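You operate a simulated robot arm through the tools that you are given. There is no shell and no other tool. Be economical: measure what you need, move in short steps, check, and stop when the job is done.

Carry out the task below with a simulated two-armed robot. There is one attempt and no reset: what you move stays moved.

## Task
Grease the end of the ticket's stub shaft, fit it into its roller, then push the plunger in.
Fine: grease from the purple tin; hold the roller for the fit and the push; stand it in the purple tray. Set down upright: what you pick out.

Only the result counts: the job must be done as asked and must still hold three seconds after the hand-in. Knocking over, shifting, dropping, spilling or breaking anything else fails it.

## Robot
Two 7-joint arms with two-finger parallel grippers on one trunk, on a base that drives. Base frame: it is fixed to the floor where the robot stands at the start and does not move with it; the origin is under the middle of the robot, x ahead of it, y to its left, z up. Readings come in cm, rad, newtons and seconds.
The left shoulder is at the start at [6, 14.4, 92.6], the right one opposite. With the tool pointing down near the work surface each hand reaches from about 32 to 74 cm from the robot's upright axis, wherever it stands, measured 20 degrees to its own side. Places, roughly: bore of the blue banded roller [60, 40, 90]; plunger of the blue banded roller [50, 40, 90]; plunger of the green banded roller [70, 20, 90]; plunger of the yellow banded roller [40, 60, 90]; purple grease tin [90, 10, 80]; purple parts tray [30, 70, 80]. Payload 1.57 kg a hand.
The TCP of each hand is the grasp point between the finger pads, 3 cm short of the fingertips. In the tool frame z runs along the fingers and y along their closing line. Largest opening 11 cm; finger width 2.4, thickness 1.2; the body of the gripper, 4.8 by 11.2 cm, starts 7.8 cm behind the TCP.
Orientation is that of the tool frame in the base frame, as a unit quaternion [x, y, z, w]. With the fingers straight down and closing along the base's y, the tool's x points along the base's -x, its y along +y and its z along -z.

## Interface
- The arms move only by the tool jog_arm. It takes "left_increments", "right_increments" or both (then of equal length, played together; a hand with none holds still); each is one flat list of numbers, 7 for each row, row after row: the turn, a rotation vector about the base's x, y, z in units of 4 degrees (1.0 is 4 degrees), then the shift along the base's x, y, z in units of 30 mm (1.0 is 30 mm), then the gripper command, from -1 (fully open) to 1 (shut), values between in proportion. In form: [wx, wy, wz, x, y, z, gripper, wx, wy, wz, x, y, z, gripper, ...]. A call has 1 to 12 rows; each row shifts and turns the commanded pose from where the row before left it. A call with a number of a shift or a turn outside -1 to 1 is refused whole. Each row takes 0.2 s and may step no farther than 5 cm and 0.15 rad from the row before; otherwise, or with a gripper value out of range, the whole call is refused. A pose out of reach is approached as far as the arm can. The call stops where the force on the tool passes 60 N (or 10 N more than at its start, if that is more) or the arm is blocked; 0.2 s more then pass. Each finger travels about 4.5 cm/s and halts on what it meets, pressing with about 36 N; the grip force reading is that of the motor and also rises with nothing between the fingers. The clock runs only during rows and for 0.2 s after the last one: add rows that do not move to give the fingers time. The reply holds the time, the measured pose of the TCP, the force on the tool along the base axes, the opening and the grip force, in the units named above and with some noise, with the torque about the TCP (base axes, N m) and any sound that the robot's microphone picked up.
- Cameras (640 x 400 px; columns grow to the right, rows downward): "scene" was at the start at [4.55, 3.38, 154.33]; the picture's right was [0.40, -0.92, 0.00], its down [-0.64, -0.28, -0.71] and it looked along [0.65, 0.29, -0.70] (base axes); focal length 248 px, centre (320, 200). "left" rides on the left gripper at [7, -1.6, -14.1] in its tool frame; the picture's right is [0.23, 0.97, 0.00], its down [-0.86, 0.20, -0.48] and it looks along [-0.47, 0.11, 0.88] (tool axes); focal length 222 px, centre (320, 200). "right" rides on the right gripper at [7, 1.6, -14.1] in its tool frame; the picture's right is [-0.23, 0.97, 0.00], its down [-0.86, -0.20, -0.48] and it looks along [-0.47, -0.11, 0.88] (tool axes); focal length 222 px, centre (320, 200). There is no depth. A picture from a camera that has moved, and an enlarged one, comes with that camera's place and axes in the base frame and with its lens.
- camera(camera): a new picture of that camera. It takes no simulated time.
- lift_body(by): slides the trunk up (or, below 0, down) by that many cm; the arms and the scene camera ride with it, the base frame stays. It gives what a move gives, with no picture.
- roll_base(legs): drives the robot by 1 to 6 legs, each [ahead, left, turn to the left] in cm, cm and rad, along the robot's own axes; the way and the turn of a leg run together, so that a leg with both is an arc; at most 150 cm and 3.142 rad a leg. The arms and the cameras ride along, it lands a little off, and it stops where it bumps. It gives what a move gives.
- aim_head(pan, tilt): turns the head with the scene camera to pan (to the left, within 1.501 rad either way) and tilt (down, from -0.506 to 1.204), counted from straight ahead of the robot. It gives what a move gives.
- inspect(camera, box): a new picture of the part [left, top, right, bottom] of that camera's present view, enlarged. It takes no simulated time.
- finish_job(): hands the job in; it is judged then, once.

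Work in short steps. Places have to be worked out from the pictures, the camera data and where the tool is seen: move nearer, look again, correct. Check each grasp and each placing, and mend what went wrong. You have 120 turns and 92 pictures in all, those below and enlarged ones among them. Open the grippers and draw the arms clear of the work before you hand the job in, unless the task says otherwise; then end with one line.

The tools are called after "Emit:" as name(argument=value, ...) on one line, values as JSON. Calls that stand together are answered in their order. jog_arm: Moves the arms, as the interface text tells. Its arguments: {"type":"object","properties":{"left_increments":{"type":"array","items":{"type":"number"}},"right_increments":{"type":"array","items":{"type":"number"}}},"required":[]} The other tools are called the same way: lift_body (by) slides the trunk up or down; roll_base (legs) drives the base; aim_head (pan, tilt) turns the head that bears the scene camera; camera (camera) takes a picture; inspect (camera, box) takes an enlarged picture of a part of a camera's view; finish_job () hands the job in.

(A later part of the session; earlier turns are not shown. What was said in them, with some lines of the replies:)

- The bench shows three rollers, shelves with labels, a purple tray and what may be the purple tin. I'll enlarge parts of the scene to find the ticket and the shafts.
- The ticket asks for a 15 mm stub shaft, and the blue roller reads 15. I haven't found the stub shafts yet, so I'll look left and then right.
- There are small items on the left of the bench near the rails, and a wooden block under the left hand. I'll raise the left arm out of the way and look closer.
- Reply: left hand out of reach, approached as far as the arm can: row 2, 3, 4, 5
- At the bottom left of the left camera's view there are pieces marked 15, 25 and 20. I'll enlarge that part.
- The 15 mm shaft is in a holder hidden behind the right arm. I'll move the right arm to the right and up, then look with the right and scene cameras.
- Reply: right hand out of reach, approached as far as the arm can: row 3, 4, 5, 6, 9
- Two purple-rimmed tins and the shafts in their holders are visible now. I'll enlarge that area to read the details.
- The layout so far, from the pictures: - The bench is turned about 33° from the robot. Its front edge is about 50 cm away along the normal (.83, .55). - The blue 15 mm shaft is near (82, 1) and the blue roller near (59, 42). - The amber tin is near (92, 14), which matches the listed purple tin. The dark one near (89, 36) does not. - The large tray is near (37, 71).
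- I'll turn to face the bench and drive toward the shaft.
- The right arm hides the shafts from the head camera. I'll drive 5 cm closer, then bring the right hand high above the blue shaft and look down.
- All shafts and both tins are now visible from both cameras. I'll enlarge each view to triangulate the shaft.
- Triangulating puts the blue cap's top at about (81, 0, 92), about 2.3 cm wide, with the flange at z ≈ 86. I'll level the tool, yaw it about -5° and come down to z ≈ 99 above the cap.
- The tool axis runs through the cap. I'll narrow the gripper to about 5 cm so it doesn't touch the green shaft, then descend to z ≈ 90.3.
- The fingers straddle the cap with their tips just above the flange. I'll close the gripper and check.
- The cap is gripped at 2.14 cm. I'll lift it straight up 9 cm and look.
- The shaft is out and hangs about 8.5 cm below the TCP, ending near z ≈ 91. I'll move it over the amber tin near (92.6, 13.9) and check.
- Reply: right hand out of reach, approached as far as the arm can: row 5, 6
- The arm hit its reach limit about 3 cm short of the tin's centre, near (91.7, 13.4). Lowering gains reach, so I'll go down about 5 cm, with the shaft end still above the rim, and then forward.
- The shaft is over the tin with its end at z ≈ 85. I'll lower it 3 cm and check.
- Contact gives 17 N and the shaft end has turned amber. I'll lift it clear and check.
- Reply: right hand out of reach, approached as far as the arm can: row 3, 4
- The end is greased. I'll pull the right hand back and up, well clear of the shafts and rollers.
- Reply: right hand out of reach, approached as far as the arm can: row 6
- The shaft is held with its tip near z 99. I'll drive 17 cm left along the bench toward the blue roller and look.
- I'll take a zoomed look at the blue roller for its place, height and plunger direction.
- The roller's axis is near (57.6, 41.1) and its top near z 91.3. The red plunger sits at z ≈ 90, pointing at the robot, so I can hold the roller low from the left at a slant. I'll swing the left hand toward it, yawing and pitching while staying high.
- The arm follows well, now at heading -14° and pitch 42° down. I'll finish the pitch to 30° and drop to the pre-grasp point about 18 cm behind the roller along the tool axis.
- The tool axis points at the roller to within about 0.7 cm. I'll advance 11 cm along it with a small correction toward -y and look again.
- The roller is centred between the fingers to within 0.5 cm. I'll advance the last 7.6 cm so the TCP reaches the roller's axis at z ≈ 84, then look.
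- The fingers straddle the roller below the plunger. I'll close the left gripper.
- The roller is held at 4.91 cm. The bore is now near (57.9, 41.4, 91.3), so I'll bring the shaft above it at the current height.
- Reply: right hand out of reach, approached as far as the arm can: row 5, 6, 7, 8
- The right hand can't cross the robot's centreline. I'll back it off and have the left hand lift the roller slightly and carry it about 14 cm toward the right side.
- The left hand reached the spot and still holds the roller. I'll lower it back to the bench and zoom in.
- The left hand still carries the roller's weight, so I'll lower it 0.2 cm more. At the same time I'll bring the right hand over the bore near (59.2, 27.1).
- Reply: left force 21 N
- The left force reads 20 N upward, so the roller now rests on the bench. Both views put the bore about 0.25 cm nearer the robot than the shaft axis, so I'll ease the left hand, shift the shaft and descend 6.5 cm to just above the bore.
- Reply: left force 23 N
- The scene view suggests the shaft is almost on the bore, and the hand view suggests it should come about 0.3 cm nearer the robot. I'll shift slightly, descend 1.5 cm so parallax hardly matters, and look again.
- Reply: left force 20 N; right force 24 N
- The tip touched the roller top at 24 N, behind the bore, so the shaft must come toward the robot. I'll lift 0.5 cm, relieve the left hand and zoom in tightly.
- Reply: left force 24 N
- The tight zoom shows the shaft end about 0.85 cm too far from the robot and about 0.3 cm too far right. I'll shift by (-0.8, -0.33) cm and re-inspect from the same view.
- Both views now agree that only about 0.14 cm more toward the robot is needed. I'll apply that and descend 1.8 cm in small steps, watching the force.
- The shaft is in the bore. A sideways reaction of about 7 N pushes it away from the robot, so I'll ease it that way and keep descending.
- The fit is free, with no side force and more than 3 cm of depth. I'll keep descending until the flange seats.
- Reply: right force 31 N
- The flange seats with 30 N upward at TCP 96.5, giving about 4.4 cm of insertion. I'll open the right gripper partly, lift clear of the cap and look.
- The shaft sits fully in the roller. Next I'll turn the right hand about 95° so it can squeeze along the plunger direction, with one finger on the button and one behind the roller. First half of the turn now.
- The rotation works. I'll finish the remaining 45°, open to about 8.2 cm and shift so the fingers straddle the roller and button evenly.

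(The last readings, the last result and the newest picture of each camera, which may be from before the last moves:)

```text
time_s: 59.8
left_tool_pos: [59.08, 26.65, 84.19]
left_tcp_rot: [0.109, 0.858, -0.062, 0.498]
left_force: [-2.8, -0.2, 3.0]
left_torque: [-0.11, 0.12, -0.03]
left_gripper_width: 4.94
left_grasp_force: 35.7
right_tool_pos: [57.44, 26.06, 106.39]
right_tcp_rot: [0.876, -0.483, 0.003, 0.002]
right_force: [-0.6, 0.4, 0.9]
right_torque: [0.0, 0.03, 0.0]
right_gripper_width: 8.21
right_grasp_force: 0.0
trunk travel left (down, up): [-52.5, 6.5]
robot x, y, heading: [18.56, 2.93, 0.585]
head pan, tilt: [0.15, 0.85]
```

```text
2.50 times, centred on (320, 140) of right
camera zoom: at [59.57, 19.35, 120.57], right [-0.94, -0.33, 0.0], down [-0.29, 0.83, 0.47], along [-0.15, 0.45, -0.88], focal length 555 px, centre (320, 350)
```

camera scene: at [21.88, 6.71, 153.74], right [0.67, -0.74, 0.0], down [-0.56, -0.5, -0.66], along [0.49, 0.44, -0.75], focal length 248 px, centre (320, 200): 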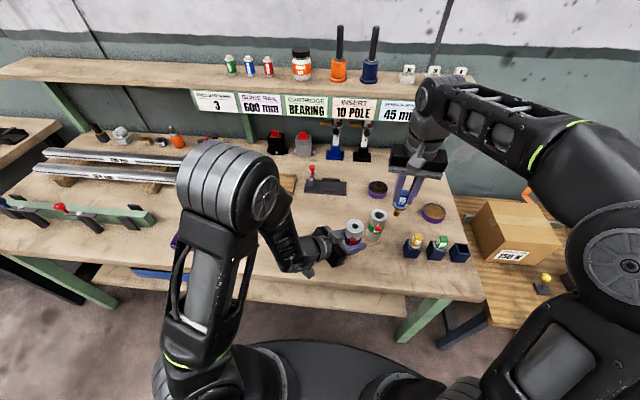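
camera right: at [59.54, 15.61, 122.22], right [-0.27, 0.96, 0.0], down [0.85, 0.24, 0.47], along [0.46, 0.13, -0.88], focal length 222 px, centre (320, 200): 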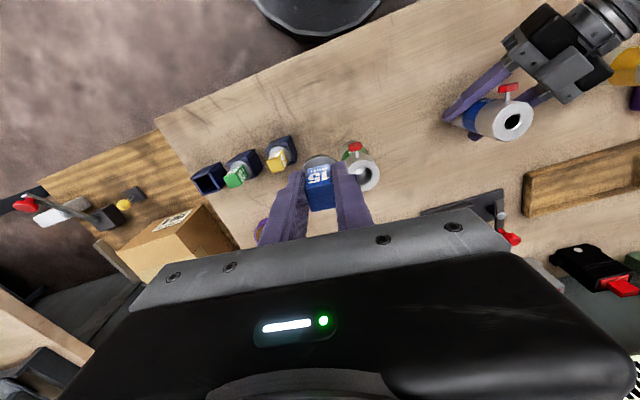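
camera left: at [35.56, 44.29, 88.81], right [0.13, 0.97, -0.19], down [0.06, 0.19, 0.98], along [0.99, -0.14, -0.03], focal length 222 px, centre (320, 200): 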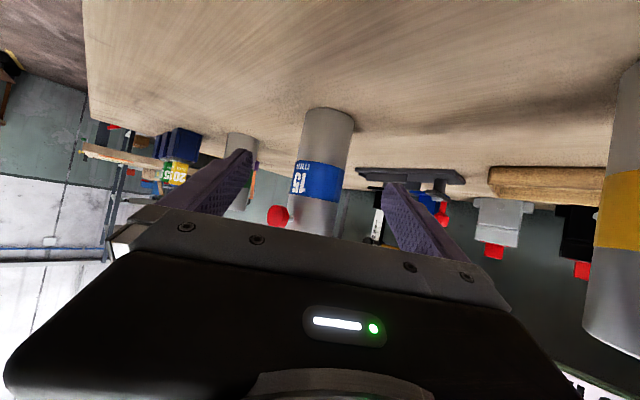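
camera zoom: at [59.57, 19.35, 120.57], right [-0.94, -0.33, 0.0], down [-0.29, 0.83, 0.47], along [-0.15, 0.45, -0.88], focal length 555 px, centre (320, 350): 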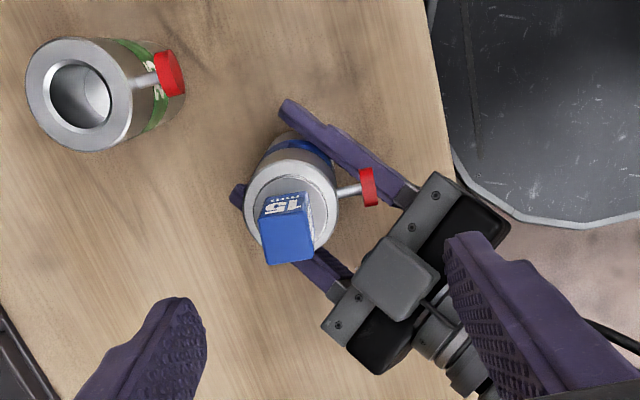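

From this view the button and roller lie between the fingers, and the hand should move about 0.45 cm away from the robot. I'll shift, open to 9 cm and descend most of the way, then check.

Emit:
jog_arm(right_increments=[0, 0, 0, 0.125, 0.083, 0, -0.64, 0, 0, 0, 0, 0, -0.8, -0.64, 0, 0, 0, 0, 0, -0.9, -0.64, 0, 0, 0, 0, 0, -0.9, -0.64, 0, 0, 0, 0, 0, -0.9, -0.64, 0, 0, 0, 0, 0, 0, -0.64])

Emit:
inspect(camera="scene", box=[330, 190, 390, 245])

Emit:
inspect(camera="right", box=[200, 80, 440, 240])

```text
time_s: 61.2
left_tool_pos: [59.14, 26.5, 84.03]
left_tcp_rot: [0.107, 0.858, -0.06, 0.498]
left_force: [-0.9, -1.7, 2.5]
left_torque: [-0.13, 0.14, 0.02]
left_gripper_width: 4.92
left_grasp_force: 35.7
right_tool_pos: [57.77, 26.25, 95.91]
right_tcp_rot: [0.876, -0.483, 0.004, 0.001]
right_force: [0.5, 0.1, -0.7]
right_torque: [0.01, 0.02, -0.02]
right_gripper_width: 9.0
right_grasp_force: 0.1
trunk travel left (down, up): [-52.5, 6.5]
robot x, y, heading: [18.4, 3.14, 0.588]
head pan, tilt: [0.15, 0.85]
```

```text
7.27 times, centred on (360, 218) of scene
camera zoom: at [21.8, 6.73, 153.74], right [0.67, -0.74, 0.0], down [-0.56, -0.5, -0.66], along [0.49, 0.44, -0.75], focal length 1807 px, centre (29, 73)
```

zoom: 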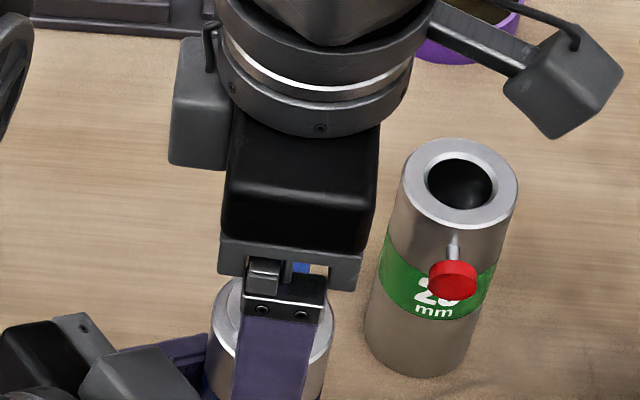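

```text
2.50 times, centred on (320, 160) of right
camera zoom: at [59.93, 19.53, 110.19], right [-0.94, -0.33, 0.0], down [-0.29, 0.83, 0.47], along [-0.15, 0.45, -0.88], focal length 555 px, centre (320, 300)
```

zoom: 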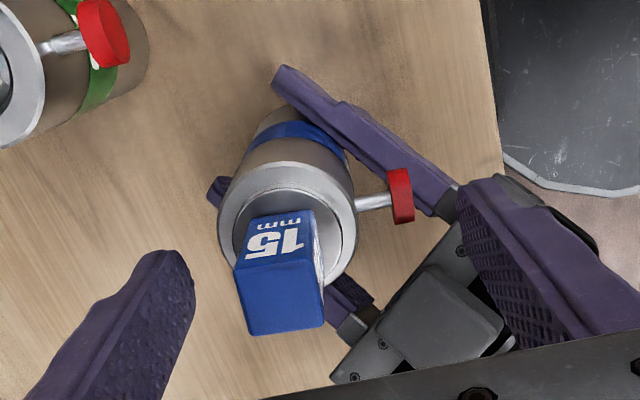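

Margins are about 0.9 cm on both sides. I'll narrow to 8 cm so the front finger stays off the left gripper, and descend to TCP 93.4 so the tips are at button height.

Emit:
jog_arm(right_increments=[0, 0, 0, 0, 0, 0, -0.455, 0, 0, 0, 0, 0, 0, -0.455, 0, 0, 0, 0, 0, -0.28, -0.455, 0, 0, 0, 0, 0, -0.28, -0.455, 0, 0, 0, 0, 0, -0.28, -0.455, 0, 0, 0, 0, 0, 0, -0.455])

Emit:
inspect(camera="right", box=[220, 120, 420, 250])

```text
time_s: 62.6
left_tool_pos: [59.05, 26.58, 84.07]
left_tcp_rot: [0.108, 0.858, -0.06, 0.498]
left_force: [-0.7, -0.3, 2.6]
left_torque: [-0.18, 0.12, -0.01]
left_gripper_width: 4.92
left_grasp_force: 36.0
right_tool_pos: [57.75, 26.27, 93.34]
right_tcp_rot: [0.875, -0.484, 0.003, 0.001]
right_force: [-0.2, -0.4, -0.5]
right_torque: [0.0, 0.0, 0.01]
right_gripper_width: 8.0
right_grasp_force: 0.0
trunk travel left (down, up): [-52.5, 6.5]
robot x, y, heading: [18.6, 3.16, 0.582]
head pan, tilt: [0.15, 0.85]
```

```text
3.08 times, centred on (320, 185) of right
camera zoom: at [59.98, 19.54, 107.59], right [-0.94, -0.33, 0.0], down [-0.29, 0.83, 0.47], along [-0.15, 0.45, -0.88], focal length 684 px, centre (320, 246)
```

zoom: 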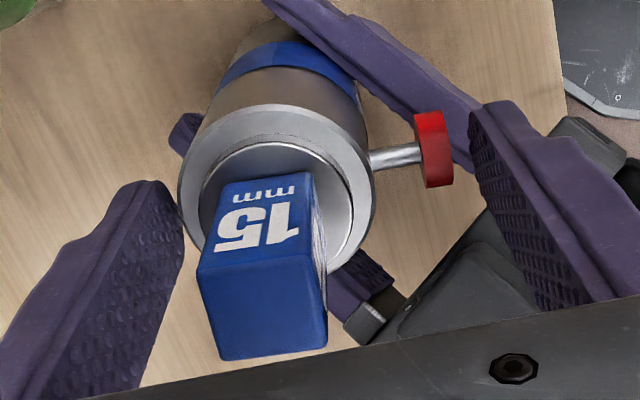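

The front finger faces the button and the back finger is just behind the roller. I'll close to squeeze the plunger in.

Emit:
jog_arm(right_increments=[0, 0, 0, 0, 0, 0, -0.3, 0, 0, 0, 0, 0, 0, -0.1, 0, 0, 0, 0, 0, 0, 0.2, 0, 0, 0, 0, 0, 0, 0.5, 0, 0, 0, 0, 0, 0, 1, 0, 0, 0, 0, 0, 0, 1, 0, 0, 0, 0, 0, 0, 1])

Emit:
inspect(camera="right", box=[220, 120, 420, 250])

```text
time_s: 64.2
left_tool_pos: [59.05, 26.45, 84.11]
left_tcp_rot: [0.109, 0.859, -0.062, 0.497]
left_force: [-20.7, -11.3, 12.7]
left_torque: [0.68, -0.71, 0.02]
left_gripper_width: 4.94
left_grasp_force: 35.7
right_tool_pos: [57.98, 26.32, 93.44]
right_tcp_rot: [0.876, -0.482, 0.004, -0.001]
right_force: [23.0, 13.2, -0.8]
right_torque: [0.41, -1.12, 0.05]
right_gripper_width: 6.05
right_grasp_force: 36.1
trunk travel left (down, up): [-52.5, 6.5]
robot x, y, heading: [18.4, 2.82, 0.584]
head pan, tilt: [0.15, 0.85]
```

```text
3.08 times, centred on (320, 185) of right
camera zoom: at [60.05, 19.58, 107.68], right [-0.94, -0.33, -0.01], down [-0.29, 0.83, 0.47], along [-0.15, 0.45, -0.88], focal length 684 px, centre (320, 246)
```

zoom: 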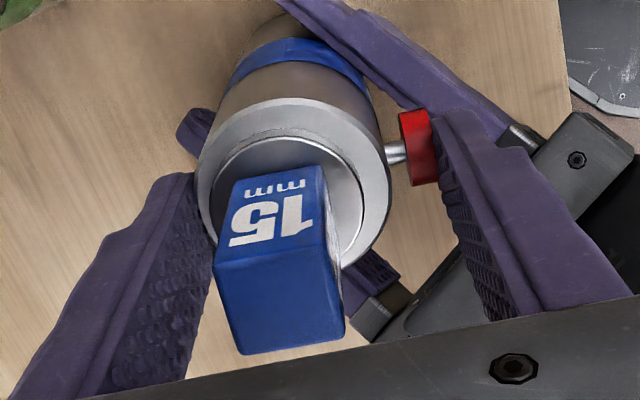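

The plunger has moved in about 1 cm, to a width of 6.05, but a bit of stem is still visible. The back finger takes more load, so I'll nudge the hand 0.4 cm away from the robot while squeezing.

Emit:
jog_arm(right_increments=[0, 0, 0, 0.06, 0.04, 0, 1, 0, 0, 0, 0.06, 0.04, 0, 1, 0, 0, 0, 0, 0, 0, 1, 0, 0, 0, 0, 0, 0, 1])

Emit:
inspect(camera="right", box=[220, 120, 420, 250])

```text
time_s: 65.2
left_tool_pos: [58.95, 26.43, 84.09]
left_tcp_rot: [0.107, 0.859, -0.06, 0.497]
left_force: [3.5, -8.2, -11.4]
left_torque: [-0.08, 0.61, 0.47]
left_gripper_width: 4.91
left_grasp_force: 36.0
right_tool_pos: [58.03, 26.46, 93.38]
right_tcp_rot: [0.875, -0.483, 0.003, 0.001]
right_force: [-2.5, -0.9, 25.0]
right_torque: [-0.39, -0.21, -0.27]
right_gripper_width: 5.97
right_grasp_force: 36.6
trunk travel left (down, up): [-52.5, 6.5]
robot x, y, heading: [18.34, 3.32, 0.582]
head pan, tilt: [0.15, 0.85]
```

```text
3.08 times, centred on (320, 185) of right
camera zoom: at [60.18, 19.74, 107.63], right [-0.94, -0.33, 0.0], down [-0.29, 0.83, 0.47], along [-0.15, 0.45, -0.88], focal length 684 px, centre (320, 246)
```

zoom: 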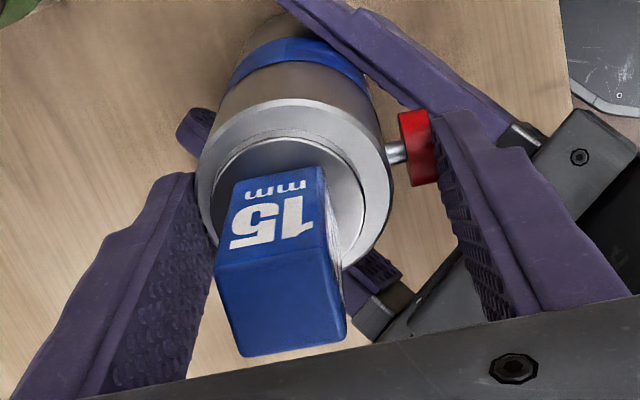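

The width has stopped at 5.97 under a 36 N squeeze. I'll open and see whether the plunger stays in and how far it is seated.

Emit:
jog_arm(right_increments=[0, 0, 0, 0, 0, 0, -0.5, 0, 0, 0, 0, 0, 0, -0.5, 0, 0, 0, 0, 0, 0, -0.5, 0, 0, 0, 0, 0, 0, -0.5])

Emit:
inspect(camera="right", box=[260, 140, 380, 220])

```text
time_s: 66.2
left_tool_pos: [59.15, 26.63, 84.16]
left_tcp_rot: [0.11, 0.858, -0.063, 0.497]
left_force: [0.5, 2.0, -2.3]
left_torque: [0.04, 0.09, -0.04]
left_gripper_width: 4.9
left_grasp_force: 36.3
right_tool_pos: [58.16, 26.63, 93.31]
right_tcp_rot: [0.875, -0.483, 0.002, 0.001]
right_force: [0.0, 0.1, -0.4]
right_torque: [-0.01, -0.01, 0.0]
right_gripper_width: 8.25
right_grasp_force: 0.0
trunk travel left (down, up): [-52.5, 6.5]
robot x, y, heading: [18.39, 3.1, 0.581]
head pan, tilt: [0.15, 0.85]
```

```text
5.00 times, centred on (320, 180) of right
camera zoom: at [60.34, 19.85, 107.54], right [-0.94, -0.33, 0.0], down [-0.29, 0.83, 0.47], along [-0.15, 0.45, -0.88], focal length 1111 px, centre (320, 300)
```

zoom: 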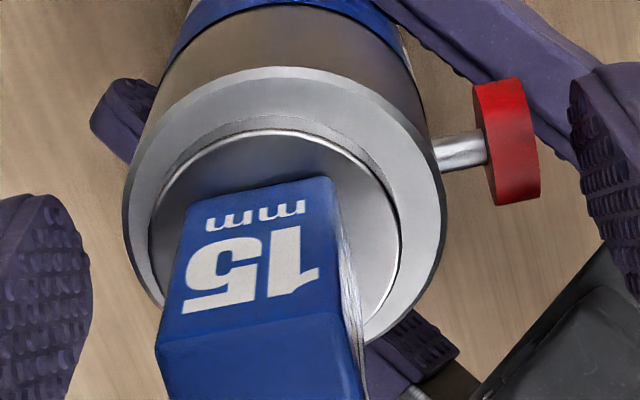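

The stem still shows about 0.7 cm, so it only went partway. The 25 N upward force during the squeeze suggests the front fingertip rode on the left hand's finger. I'll raise 0.5 cm and squeeze again.

Emit:
jog_arm(right_increments=[0, 0, 0, -0.03, -0.02, 0.17, -0.3, 0, 0, 0, 0, 0, 0, -0.1, 0, 0, 0, 0, 0, 0, 0.1, 0, 0, 0, 0, 0, 0, 0.5, 0, 0, 0, 0, 0, 0, 1, 0, 0, 0, 0, 0, 0, 1, 0, 0, 0, 0, 0, 0, 1])

Emit:
inspect(camera="right", box=[260, 140, 380, 220])

Emit:
inspect(camera="scene", box=[335, 205, 385, 245])

```text
time_s: 67.8
left_tool_pos: [59.21, 26.6, 84.23]
left_tcp_rot: [0.108, 0.858, -0.061, 0.498]
left_force: [1.1, 0.3, 1.6]
left_torque: [0.27, 0.07, 0.26]
left_gripper_width: 4.93
left_grasp_force: 35.7
right_tool_pos: [58.14, 26.53, 93.91]
right_tcp_rot: [0.875, -0.483, 0.003, 0.002]
right_force: [-1.3, 0.1, -0.8]
right_torque: [-0.27, 0.02, -0.24]
right_gripper_width: 5.98
right_grasp_force: 36.5
trunk travel left (down, up): [-52.5, 6.5]
robot x, y, heading: [18.34, 2.75, 0.58]
head pan, tilt: [0.15, 0.85]
```

```text
5.00 times, centred on (320, 180) of right
camera zoom: at [60.26, 19.77, 108.05], right [-0.95, -0.33, 0.0], down [-0.29, 0.83, 0.47], along [-0.15, 0.45, -0.88], focal length 1111 px, centre (320, 300)
```

zoom: 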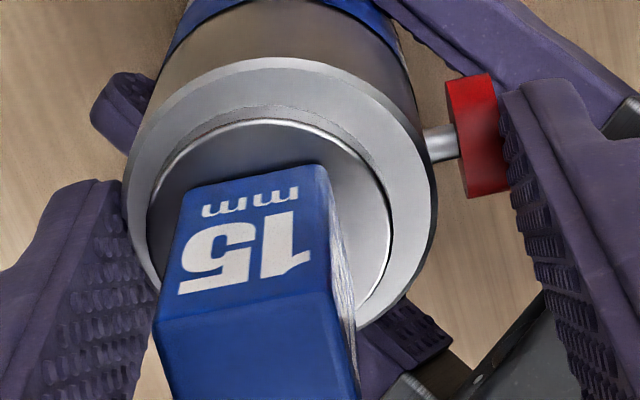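

```text
10.00 times, centred on (360, 225) of scene
camera zoom: at [21.86, 6.76, 153.74], right [0.67, -0.74, 0.0], down [-0.56, -0.5, -0.66], along [0.49, 0.44, -0.75], focal length 2484 px, centre (-80, -50)
```

zoom: 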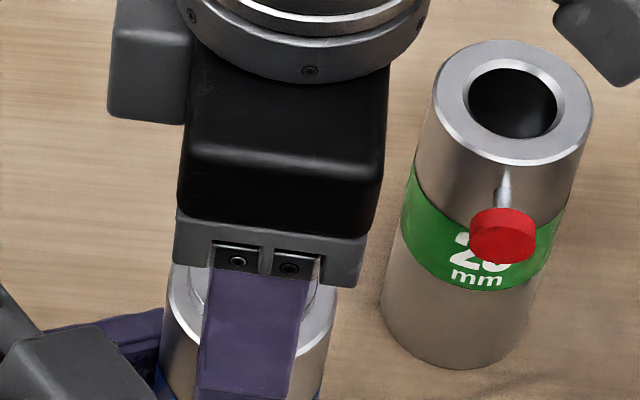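

The forces are balanced now and the width stops at the same 5.98, which looks like a hard stop. I'll open, wait over a second and see where the plunger settles.

Emit:
jog_arm(right_increments=[0, 0, 0, 0, 0, 0, -0.5, 0, 0, 0, 0, 0, 0, -0.5, 0, 0, 0, 0, 0, 0, -0.5, 0, 0, 0, 0, 0, 0, -0.5, 0, 0, 0, 0, 0, 0, -0.5, 0, 0, 0, 0, 0, 0, -0.5, 0, 0, 0, 0, 0, 0, -0.5, 0, 0, 0, 0, 0, 0, -0.5])

Emit:
inspect(camera="right", box=[260, 140, 380, 220])

```text
time_s: 69.6
left_tool_pos: [59.08, 26.61, 84.13]
left_tcp_rot: [0.108, 0.858, -0.061, 0.498]
left_force: [0.4, 0.1, 0.1]
left_torque: [0.0, 0.1, -0.02]
left_gripper_width: 4.93
left_grasp_force: 35.9
right_tool_pos: [58.03, 26.48, 93.85]
right_tcp_rot: [0.875, -0.483, 0.004, 0.002]
right_force: [-0.4, 0.2, -0.3]
right_torque: [0.02, 0.03, -0.04]
right_gripper_width: 8.24
right_grasp_force: 0.0
trunk travel left (down, up): [-52.5, 6.5]
robot x, y, heading: [18.37, 2.88, 0.578]
head pan, tilt: [0.15, 0.85]
```

```text
5.00 times, centred on (320, 180) of right
camera zoom: at [60.24, 19.76, 108.07], right [-0.94, -0.33, 0.0], down [-0.29, 0.83, 0.47], along [-0.15, 0.45, -0.88], focal length 1111 px, centre (320, 300)
```

zoom: 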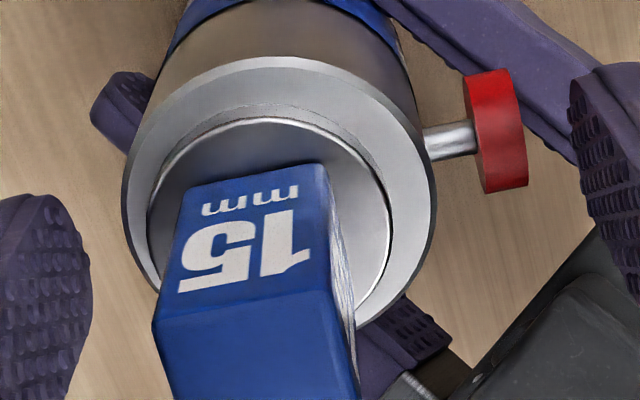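

The plunger settles at about 0.7 cm of stem both times, against about 1.25 cm at the start, which suggests it has latched. I'll raise the right hand and compare it with the untouched green plunger.

Emit:
jog_arm(right_increments=[0, 0, 0, 0, 0, 0.6, -0.64, 0, 0, 0, 0, 0, 0.9, -0.64, 0, 0, 0, 0, 0, 0.9, -0.64, 0, 0, 0, 0, 0, 0.9, -0.64, 0, 0, 0, 0, 0, 0.7, -0.64, 0, 0, 0, 0.5, -0.8, 0, -0.64, 0, 0, 0, 0.5, -0.8, 0, -0.64, 0, 0, 0, 0.5, -0.8, 0, -0.64, 0, 0, 0, 0.5, -0.8, 0, -0.64, 0, 0, 0, 0, 0, 0, -0.64])

Emit:
inspect(camera="scene", box=[335, 200, 395, 248])

```text
time_s: 71.8
left_tool_pos: [59.13, 26.64, 84.03]
left_tcp_rot: [0.109, 0.859, -0.062, 0.497]
left_force: [-1.2, 1.8, 1.3]
left_torque: [0.01, 0.13, -0.03]
left_gripper_width: 4.92
left_grasp_force: 35.9
right_tool_pos: [64.11, 16.87, 105.81]
right_tcp_rot: [0.876, -0.483, 0.003, 0.002]
right_force: [0.5, -0.4, -0.3]
right_torque: [-0.01, 0.0, -0.03]
right_gripper_width: 9.0
right_grasp_force: 0.0
trunk travel left (down, up): [-52.5, 6.5]
robot x, y, heading: [18.35, 2.59, 0.583]
head pan, tilt: [0.15, 0.85]
```

```text
8.33 times, centred on (365, 224) of scene
camera zoom: at [21.83, 6.75, 153.74], right [0.67, -0.74, 0.0], down [-0.56, -0.5, -0.66], along [0.49, 0.44, -0.75], focal length 2070 px, centre (-55, 0)
```

zoom: 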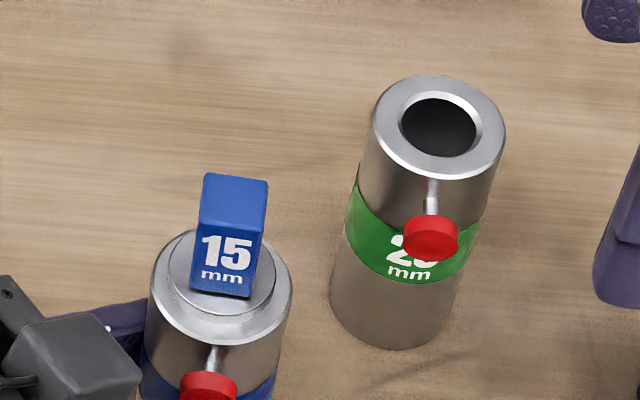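

The blue plunger sits about 0.5 cm further in than the green one. To test whether the shaft is really locked, I'll grip the cap again and tug it up gently.

Emit:
jog_arm(right_increments=[0, 0, 0, -0.49, 0.8, 0, 0.1, 0, 0, 0, -0.49, 0.8, 0, 0.1, 0, 0, 0, -0.49, 0.8, 0, 0.1, 0, 0, 0, -0.49, 0.8, 0, 0.1, 0, 0, 0, 0, 0, -0.8, 0.1, 0, 0, 0, 0, 0, -0.8, 0.1, 0, 0, 0, 0, 0, -0.8, 0.1, 0, 0, 0, 0, 0, -0.55, 0.1, 0, 0, 0, 0, 0, 0, 1, 0, 0, 0, 0, 0, 0, 1, 0, 0, 0, 0, 0, 0, 1, 0, 0, 0, 0, 0, 0, 1])

```text
time_s: 74.4
left_tool_pos: [59.06, 26.55, 84.19]
left_tcp_rot: [0.11, 0.858, -0.062, 0.498]
left_force: [-14.9, -5.6, 8.7]
left_torque: [0.67, -1.01, 0.0]
left_gripper_width: 4.93
left_grasp_force: 36.2
right_tool_pos: [58.26, 26.49, 96.96]
right_tcp_rot: [0.876, -0.483, 0.005, -0.001]
right_force: [16.3, 8.3, -4.2]
right_torque: [0.49, -0.91, 0.02]
right_gripper_width: 2.16
right_grasp_force: 34.6
trunk travel left (down, up): [-52.5, 6.5]
robot x, y, heading: [18.46, 2.89, 0.583]
head pan, tilt: [0.15, 0.85]
```

The cap is gripped with a side load of about 18 N. I'll centre by 0.2 cm and pull up 0.4 cm.

Emit:
jog_arm(right_increments=[0, 0, 0, 0.06, 0.035, 0, 1, 0, 0, 0, 0, 0, 0.05, 1, 0, 0, 0, 0, 0, 0.05, 1, 0, 0, 0, 0, 0, 0.03, 1])

```text
time_s: 75.4
left_tool_pos: [59.23, 26.63, 84.13]
left_tcp_rot: [0.108, 0.858, -0.061, 0.498]
left_force: [-16.3, -9.0, 14.2]
left_torque: [0.49, -0.83, 0.06]
left_gripper_width: 4.93
left_grasp_force: 36.1
right_tool_pos: [58.28, 26.58, 97.23]
right_tcp_rot: [0.875, -0.484, 0.002, 0.002]
right_force: [16.0, 8.4, -20.2]
right_torque: [0.58, -1.15, -0.01]
right_gripper_width: 2.15
right_grasp_force: 35.3
trunk travel left (down, up): [-52.5, 6.5]
robot x, y, heading: [18.46, 2.89, 0.587]
head pan, tilt: [0.15, 0.85]
```

Pulling gives 20 N of resistance. I'll pull 0.3 cm more to tell a lock from friction.

Emit:
jog_arm(right_increments=[0, 0, 0, 0.06, 0.03, 0, 1, 0, 0, 0, 0.03, 0.02, 0.05, 1, 0, 0, 0, 0, 0, 0.05, 1])

```text
time_s: 76.2
left_tool_pos: [59.18, 26.78, 84.13]
left_tcp_rot: [0.108, 0.858, -0.062, 0.498]
left_force: [-5.4, -3.9, 19.2]
left_torque: [0.14, -0.01, 0.05]
left_gripper_width: 4.88
left_grasp_force: 35.6
right_tool_pos: [58.5, 26.65, 97.52]
right_tcp_rot: [0.876, -0.482, 0.002, 0.003]
right_force: [4.2, 3.9, -25.3]
right_torque: [0.43, -0.51, 0.0]
right_gripper_width: 2.15
right_grasp_force: 34.9
trunk travel left (down, up): [-52.5, 6.5]
robot x, y, heading: [18.43, 3.08, 0.591]
head pan, tilt: [0.15, 0.85]
```

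The vertical resistance is 25 N with little side load, but the hand rose 0.56 cm. I'll check whether the flange lifted or the fingers slipped.

Emit:
inspect(camera="scene", box=[335, 205, 385, 245])

Emit:
inspect(camera="right", box=[260, 110, 380, 220])

```text
10.00 times, centred on (360, 225) of scene
camera zoom: at [21.87, 6.77, 153.74], right [0.67, -0.74, 0.0], down [-0.56, -0.5, -0.66], along [0.49, 0.44, -0.75], focal length 2484 px, centre (-80, -50)
```

zoom: 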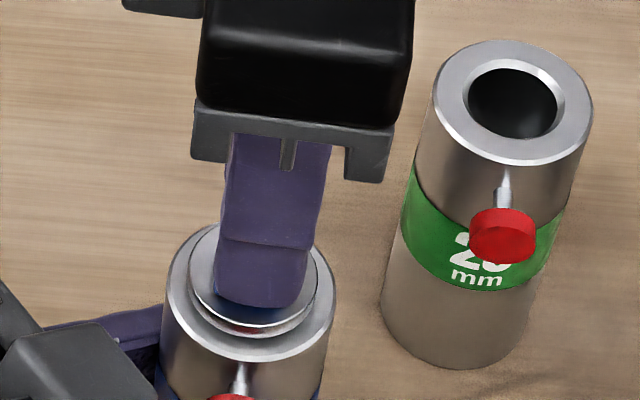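

```text
3.64 times, centred on (320, 165) of right
camera zoom: at [60.75, 19.96, 111.81], right [-0.94, -0.33, 0.0], down [-0.29, 0.83, 0.47], along [-0.16, 0.45, -0.88], focal length 808 px, centre (320, 327)
```

zoom: 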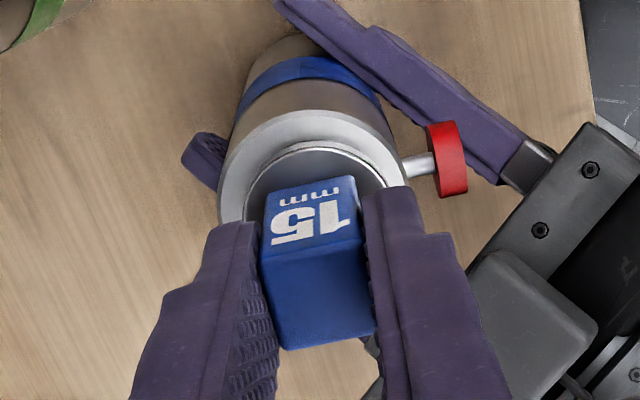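

The flange rose about 0.5 cm and then held at 25 N. That matches the collar below the neck catching on the plunger pin, so the shaft is retained. I'll press it back to its seat, release and lift away.

Emit:
jog_arm(right_increments=[0, 0, 0, 0, 0, -0.1, 1, 0, 0, 0, 0, 0, -0.1, 1, 0, 0, 0, 0, 0, -0.08, 1, 0, 0, 0, 0, 0, 0, 1])

```text
time_s: 77.2
left_tool_pos: [59.1, 26.64, 84.1]
left_tcp_rot: [0.107, 0.859, -0.06, 0.496]
left_force: [13.6, 7.4, -6.6]
left_torque: [-0.19, 0.93, -0.09]
left_gripper_width: 4.91
left_grasp_force: 36.4
right_tool_pos: [58.58, 26.77, 96.99]
right_tcp_rot: [0.876, -0.483, 0.002, -0.001]
right_force: [-4.6, -2.7, 25.4]
right_torque: [0.05, -0.06, -0.06]
right_gripper_width: 2.17
right_grasp_force: 34.9
trunk travel left (down, up): [-52.5, 6.5]
robot x, y, heading: [18.44, 3.17, 0.584]
head pan, tilt: [0.15, 0.85]
```

The shaft is seated again, with 25 N upward at the same height as before. I'll open the right gripper, lift it and withdraw to the right.

Emit:
jog_arm(right_increments=[0, 0, 0, 0, 0, 0.03, 0.2, 0, 0, 0, 0, 0, 0, 0.2, 0, 0, 0, 0, 0, 0, 0.2, 0, 0, 0, 0, 0, 0.6, 0.2, 0, 0, 0, 0, 0, 0.9, 0.2, 0, 0, 0, 0, 0, 0.9, 0.2, 0, 0, 0, 0, 0, 0.6, 0.2, 0, 0, 0, 0.5, -0.85, 0, 0.2, 0, 0, 0, 0.5, -0.85, 0, 0.2, 0, 0, 0, 0.5, -0.85, 0, 0.2, 0, 0, 0, 0.5, -0.85, 0, 0.2, 0, 0, 0, 0.5, -0.85, 0, 0.2])

Emit:
inspect(camera="scene", box=[330, 200, 390, 250])

```text
time_s: 79.8
left_tool_pos: [59.07, 26.53, 83.95]
left_tcp_rot: [0.109, 0.859, -0.061, 0.496]
left_force: [0.3, -0.5, -5.9]
left_torque: [-0.02, -0.06, 0.01]
left_gripper_width: 4.93
left_grasp_force: 36.1
right_tool_pos: [66.13, 13.96, 106.14]
right_tcp_rot: [0.875, -0.484, 0.003, 0.002]
right_force: [-0.5, -0.1, 0.5]
right_torque: [-0.02, -0.02, 0.01]
right_gripper_width: 4.39
right_grasp_force: 0.0
trunk travel left (down, up): [-52.5, 6.5]
robot x, y, heading: [18.69, 2.96, 0.58]
head pan, tilt: [0.15, 0.85]
```

```text
8.00 times, centred on (360, 225) of scene
camera zoom: at [21.88, 6.71, 153.74], right [0.67, -0.74, 0.0], down [-0.56, -0.5, -0.66], along [0.49, 0.44, -0.75], focal length 1988 px, centre (0, 0)
```

zoom: 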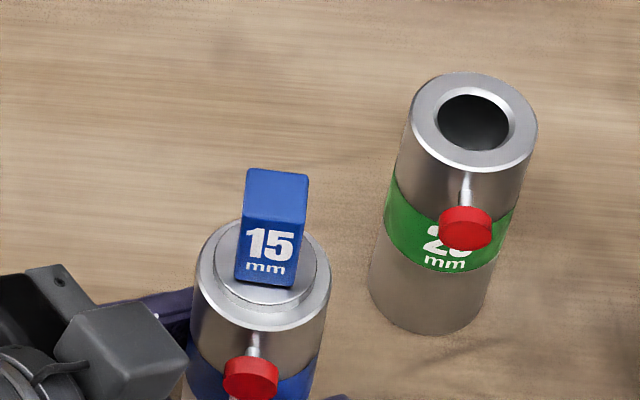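

Everything is seated and the left hand carries the roller with its plunger in. I'll lift it 14 cm with the left arm.

Emit:
jog_arm(left_increments=[0, 0, 0, 0, 0, 0.3, 1, 0, 0, 0, 0, 0, 0.6, 1, 0, 0, 0, 0, 0, 0.8, 1, 0, 0, 0, 0, 0, 0.8, 1, 0, 0, 0, 0, 0, 0.8, 1, 0, 0, 0, 0, 0, 0.8, 1, 0, 0, 0, 0, 0, 0.5, 1, 0, 0, 0, 0, 0, 0, 1])

```text
time_s: 81.6
left_tool_pos: [58.99, 26.61, 97.93]
left_tcp_rot: [0.108, 0.859, -0.062, 0.497]
left_force: [-0.2, 0.0, -5.9]
left_torque: [-0.01, 0.01, 0.0]
left_gripper_width: 4.89
left_grasp_force: 35.4
right_tool_pos: [66.11, 13.86, 105.96]
right_tcp_rot: [0.876, -0.483, 0.003, 0.002]
right_force: [0.2, 0.1, -0.5]
right_torque: [0.04, 0.03, -0.01]
right_gripper_width: 4.41
right_grasp_force: 0.2
trunk travel left (down, up): [-52.5, 6.5]
robot x, y, heading: [18.3, 3.06, 0.578]
head pan, tilt: [0.15, 0.85]
```

The lift is clean. I'll back off 6 cm and drive 45 cm left toward the tray, then look.

Emit:
roll_base(legs=[[-6, 0, 0], [0, 45, 0]])

Emit:
camera(camera="scene")

```text
time_s: 84.9
left_tool_pos: [29.31, 61.21, 97.86]
left_tcp_rot: [0.111, 0.858, -0.064, 0.497]
left_force: [-0.1, 1.0, -5.5]
left_torque: [-0.02, -0.01, 0.01]
left_gripper_width: 4.93
left_grasp_force: 35.5
right_tool_pos: [36.27, 48.54, 105.96]
right_tcp_rot: [0.875, -0.485, 0.003, 0.001]
right_force: [0.1, 0.5, 0.1]
right_torque: [-0.04, -0.05, 0.02]
right_gripper_width: 4.4
right_grasp_force: 0.1
trunk travel left (down, up): [-52.5, 6.5]
robot x, y, heading: [-11.46, 38.13, 0.575]
head pan, tilt: [0.15, 0.85]
```

```text
14 pictures are left
camera scene: at [-8.01, 41.64, 153.74], right [0.66, -0.75, 0.0], down [-0.56, -0.5, -0.66], along [0.49, 0.44, -0.75], focal length 248 px, centre (320, 200)
```

scene: 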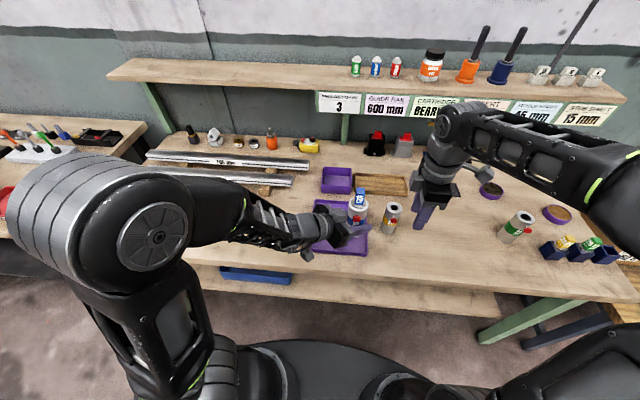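

The tray's centre works out to about (35, 71). I'll carry the roller above it and descend to about 3 cm over its floor.

Emit:
jog_arm(left_increments=[0, 0, 0, 0.46, 0.79, 0, 1, 0, 0, 0, 0.46, 0.79, 0, 1, 0, 0, 0, 0.46, 0.79, 0, 1, 0, 0, 0, 0.46, 0.79, 0, 1, 0, 0, 0, 0, 0, -0.8, 1, 0, 0, 0, 0, 0, -0.9, 1, 0, 0, 0, 0, 0, -0.9, 1, 0, 0, 0, 0, 0, -0.8, 1, 0, 0, 0, 0, 0, 0, 1])

Emit:
inspect(camera="scene", box=[270, 170, 410, 270])

```text
time_s: 86.9
left_tool_pos: [34.86, 70.58, 87.9]
left_tcp_rot: [0.111, 0.858, -0.063, 0.497]
left_force: [0.5, 0.1, -6.2]
left_torque: [0.0, -0.01, 0.03]
left_gripper_width: 4.93
left_grasp_force: 35.9
right_tool_pos: [36.38, 48.51, 105.97]
right_tcp_rot: [0.874, -0.486, 0.003, 0.001]
right_force: [-0.5, -0.4, 0.6]
right_torque: [0.01, -0.01, 0.0]
right_gripper_width: 4.42
right_grasp_force: 0.1
trunk travel left (down, up): [-52.5, 6.5]
robot x, y, heading: [-11.52, 37.66, 0.577]
head pan, tilt: [0.15, 0.85]
```

```text
4.00 times, centred on (340, 220) of scene
camera zoom: at [-7.98, 41.57, 153.74], right [0.66, -0.75, 0.0], down [-0.56, -0.5, -0.66], along [0.49, 0.44, -0.75], focal length 994 px, centre (240, 120)
```

zoom: 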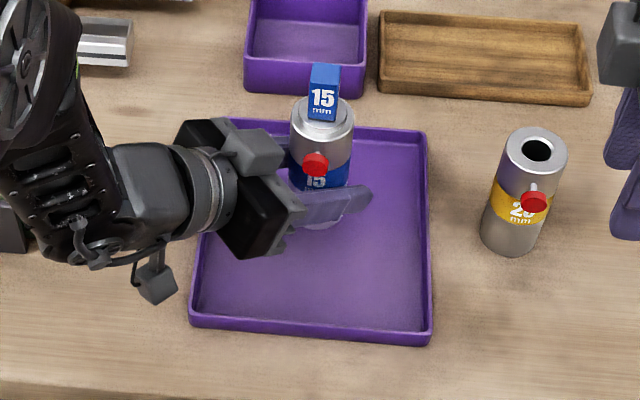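

The roller is over the tray, with the walls clear. I'll lower until it touches.

Emit:
jog_arm(left_increments=[0, 0, 0, 0, 0, -0.4, 1, 0, 0, 0, 0, 0, -0.4, 1, 0, 0, 0, 0, 0, -0.2, 1, 0, 0, 0, 0, 0, -0.08, 1, 0, 0, 0, 0, 0, 0, 1])

```text
time_s: 88.1
left_tool_pos: [34.93, 70.62, 84.58]
left_tcp_rot: [0.112, 0.858, -0.064, 0.497]
left_force: [0.7, -0.6, -1.7]
left_torque: [0.04, 0.07, 0.01]
left_gripper_width: 4.87
left_grasp_force: 35.8
right_tool_pos: [36.29, 48.51, 106.08]
right_tcp_rot: [0.874, -0.485, 0.003, 0.001]
right_force: [0.2, 0.5, 0.5]
right_torque: [-0.01, 0.01, -0.01]
right_gripper_width: 4.38
right_grasp_force: 0.1
trunk travel left (down, up): [-52.5, 6.5]
robot x, y, heading: [-11.82, 37.61, 0.573]
head pan, tilt: [0.15, 0.85]
```

It is just touching, with the weight mostly off the hand. I'll lower another 0.1 cm and open slowly.

Emit:
jog_arm(left_increments=[0, 0, 0, 0, 0, -0.03, 1, 0, 0, 0, 0, 0, 0, 1, 0, 0, 0, 0, 0, 0, 0, 0, 0, 0, 0, 0, 0, -0.3, 0, 0, 0, 0, 0, 0, -0.6, 0, 0, 0, 0, 0, 0, -1, 0, 0, 0, 0, 0, 0, -1, 0, 0, 0, 0, 0, 0, -1])

Emit:
inspect(camera="scene", box=[290, 170, 390, 260])

```text
time_s: 89.9
left_tool_pos: [34.96, 70.66, 84.45]
left_tcp_rot: [0.111, 0.859, -0.063, 0.496]
left_force: [-0.1, 0.4, -0.6]
left_torque: [-0.02, -0.03, 0.0]
left_gripper_width: 11.02
left_grasp_force: 0.0
right_tool_pos: [36.37, 48.48, 106.11]
right_tcp_rot: [0.874, -0.485, 0.003, 0.002]
right_force: [0.0, 0.9, 0.6]
right_torque: [0.01, -0.04, 0.0]
right_gripper_width: 4.42
right_grasp_force: 0.1
trunk travel left (down, up): [-52.5, 6.5]
robot x, y, heading: [-11.24, 38.04, 0.582]
head pan, tilt: [0.15, 0.85]
```

```text
4.44 times, centred on (340, 215) of scene
camera zoom: at [-8.0, 41.55, 153.74], right [0.66, -0.75, 0.0], down [-0.56, -0.5, -0.66], along [0.49, 0.44, -0.75], focal length 1104 px, centre (231, 133)
```

zoom: 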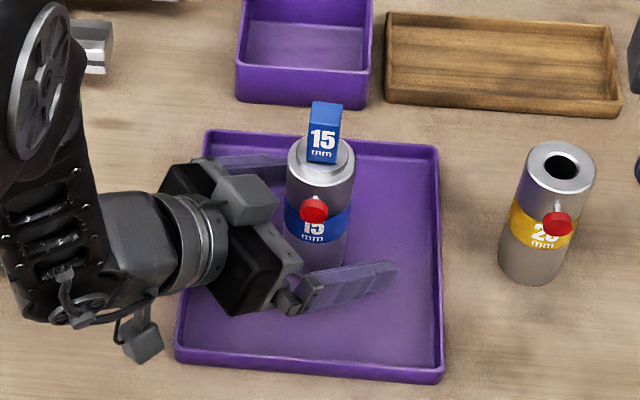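

The roller stands upright in the tray and its plunger is visibly further in than the yellow one's. I'll withdraw the left hand back along its axis and up.

Emit:
jog_arm(left_increments=[0, 0, 0, -0.7, 0.177, 0.42, -1, 0, 0, 0, -0.7, 0.177, 0.42, -1, 0, 0, 0, -0.7, 0.177, 0.42, -1, 0, 0, 0, -0.7, 0.177, 0.42, -1, 0, 0, 0, -0.7, 0.177, 0.42, -1, 0, 0, 0, -0.7, 0.177, 0.42, -1, 0, 0, 0, -0.3, 0.1, 0.8, -1, 0, 0, 0, -0.3, 0.1, 0.8, -1, 0, 0, 0, 0, 0, 0, -1], right_increments=[0, 0, 0, 0, 0, 0, -1, 0, 0, 0, 0, 0, 0, -1, 0, 0, 0, 0, 0, 0, -1, 0, 0, 0, 0, 0, 0, -1, 0, 0, 0, 0, 0, 0, -1, 0, 0, 0, 0, 0, 0, -1, 0, 0, 0, 0, 0, 0, -1, 0, 0, 0, 0, 0, 0, -1, 0, 0, 0, 0, 0, 0, -1])

Emit:
roll_base(legs=[[-15, 0, 0]])

Emit:
camera(camera="scene")

Emit:
inspect(camera="scene", box=[310, 130, 450, 230])

```text
time_s: 91.9
left_tool_pos: [20.33, 74.36, 96.71]
left_tcp_rot: [0.112, 0.858, -0.064, 0.497]
left_force: [0.0, -0.6, 0.6]
left_torque: [0.0, 0.0, 0.01]
left_gripper_width: 10.99
left_grasp_force: 0.1
right_tool_pos: [36.41, 48.54, 105.98]
right_tcp_rot: [0.874, -0.485, 0.003, 0.002]
right_force: [-0.7, 0.6, 0.8]
right_torque: [-0.01, -0.02, -0.01]
right_gripper_width: 11.03
right_grasp_force: 0.1
trunk travel left (down, up): [-52.5, 6.5]
robot x, y, heading: [-11.34, 37.69, 0.573]
head pan, tilt: [0.15, 0.85]
```

```text
time_s: 93.3
left_tool_pos: [7.6, 66.09, 96.66]
left_tcp_rot: [0.11, 0.858, -0.062, 0.498]
left_force: [0.4, 0.1, -0.4]
left_torque: [0.0, 0.01, 0.03]
left_gripper_width: 11.02
left_grasp_force: 0.0
right_tool_pos: [23.63, 40.24, 106.13]
right_tcp_rot: [0.874, -0.486, 0.003, 0.001]
right_force: [-0.3, 0.0, -0.3]
right_torque: [0.02, -0.03, 0.01]
right_gripper_width: 11.01
right_grasp_force: 0.0
trunk travel left (down, up): [-52.5, 6.5]
robot x, y, heading: [-23.92, 29.2, 0.576]
head pan, tilt: [0.15, 0.85]
```

```text
11 pictures are left
camera scene: at [-20.82, 33.22, 153.75], right [0.66, -0.75, 0.0], down [-0.56, -0.5, -0.66], along [0.49, 0.44, -0.75], focal length 248 px, centre (320, 200)
```

scene: 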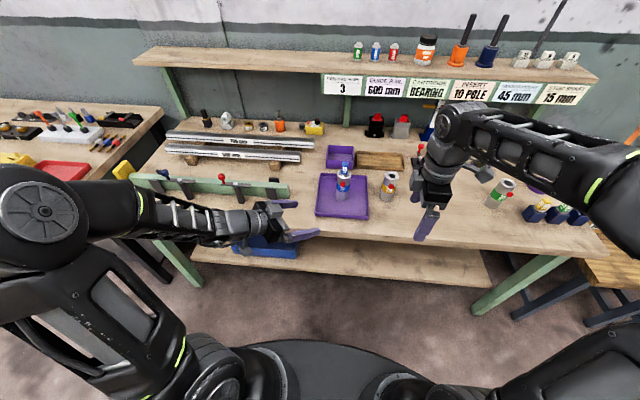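

```text
4.00 times, centred on (380, 180) of scene
camera zoom: at [-20.82, 33.22, 153.75], right [0.66, -0.75, 0.0], down [-0.56, -0.5, -0.66], along [0.49, 0.44, -0.75], focal length 994 px, centre (80, 280)
```

zoom: 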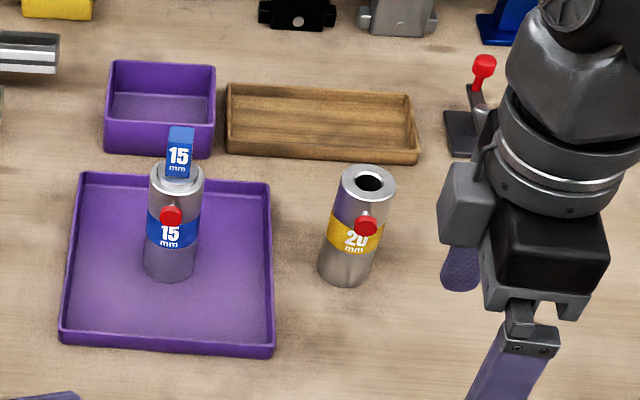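

The roller stands in the tray, the arms are clear and nothing else has moved. I'll take a tight zoom to compare the blue plunger with the yellow one.

Emit:
inspect(camera="scene", box=[335, 158, 400, 206])

```text
8.33 times, centred on (368, 182) of scene
camera zoom: at [-20.82, 33.22, 153.75], right [0.66, -0.75, 0.0], down [-0.56, -0.5, -0.66], along [0.49, 0.44, -0.75], focal length 2070 px, centre (-76, 350)
```

zoom: 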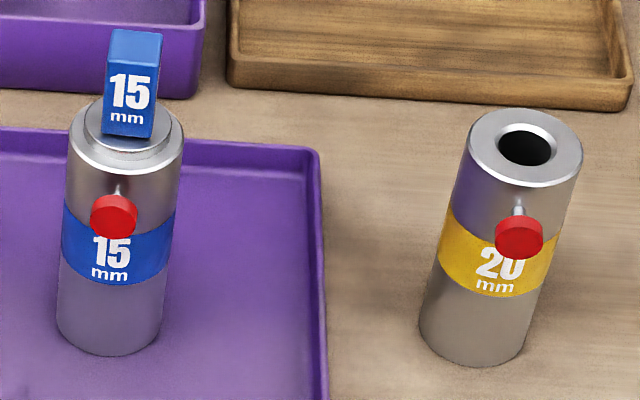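

The blue plunger settled at the same depth after both squeezes, clearly further in than the untouched yellow one, and the shaft is locked by it. The shaft is greased and seated, the roller stands upright in the purple tray, and the grippers are open and clear, so I'm handing in.

Emit:
finish_job()

```text
The job is handed in.
```

I greased the 15 mm stub shaft from the amber purple tin and fitted it into the blue roller. I pushed the plunger in with the roller held and stood it upright in the purple tray. The plunger stays in, with about 0.7 cm of stem still showing and no click heard. In a tug test, the shaft lifted about 0.5 cm, then held at 25 N, and I pressed it back to its seat.
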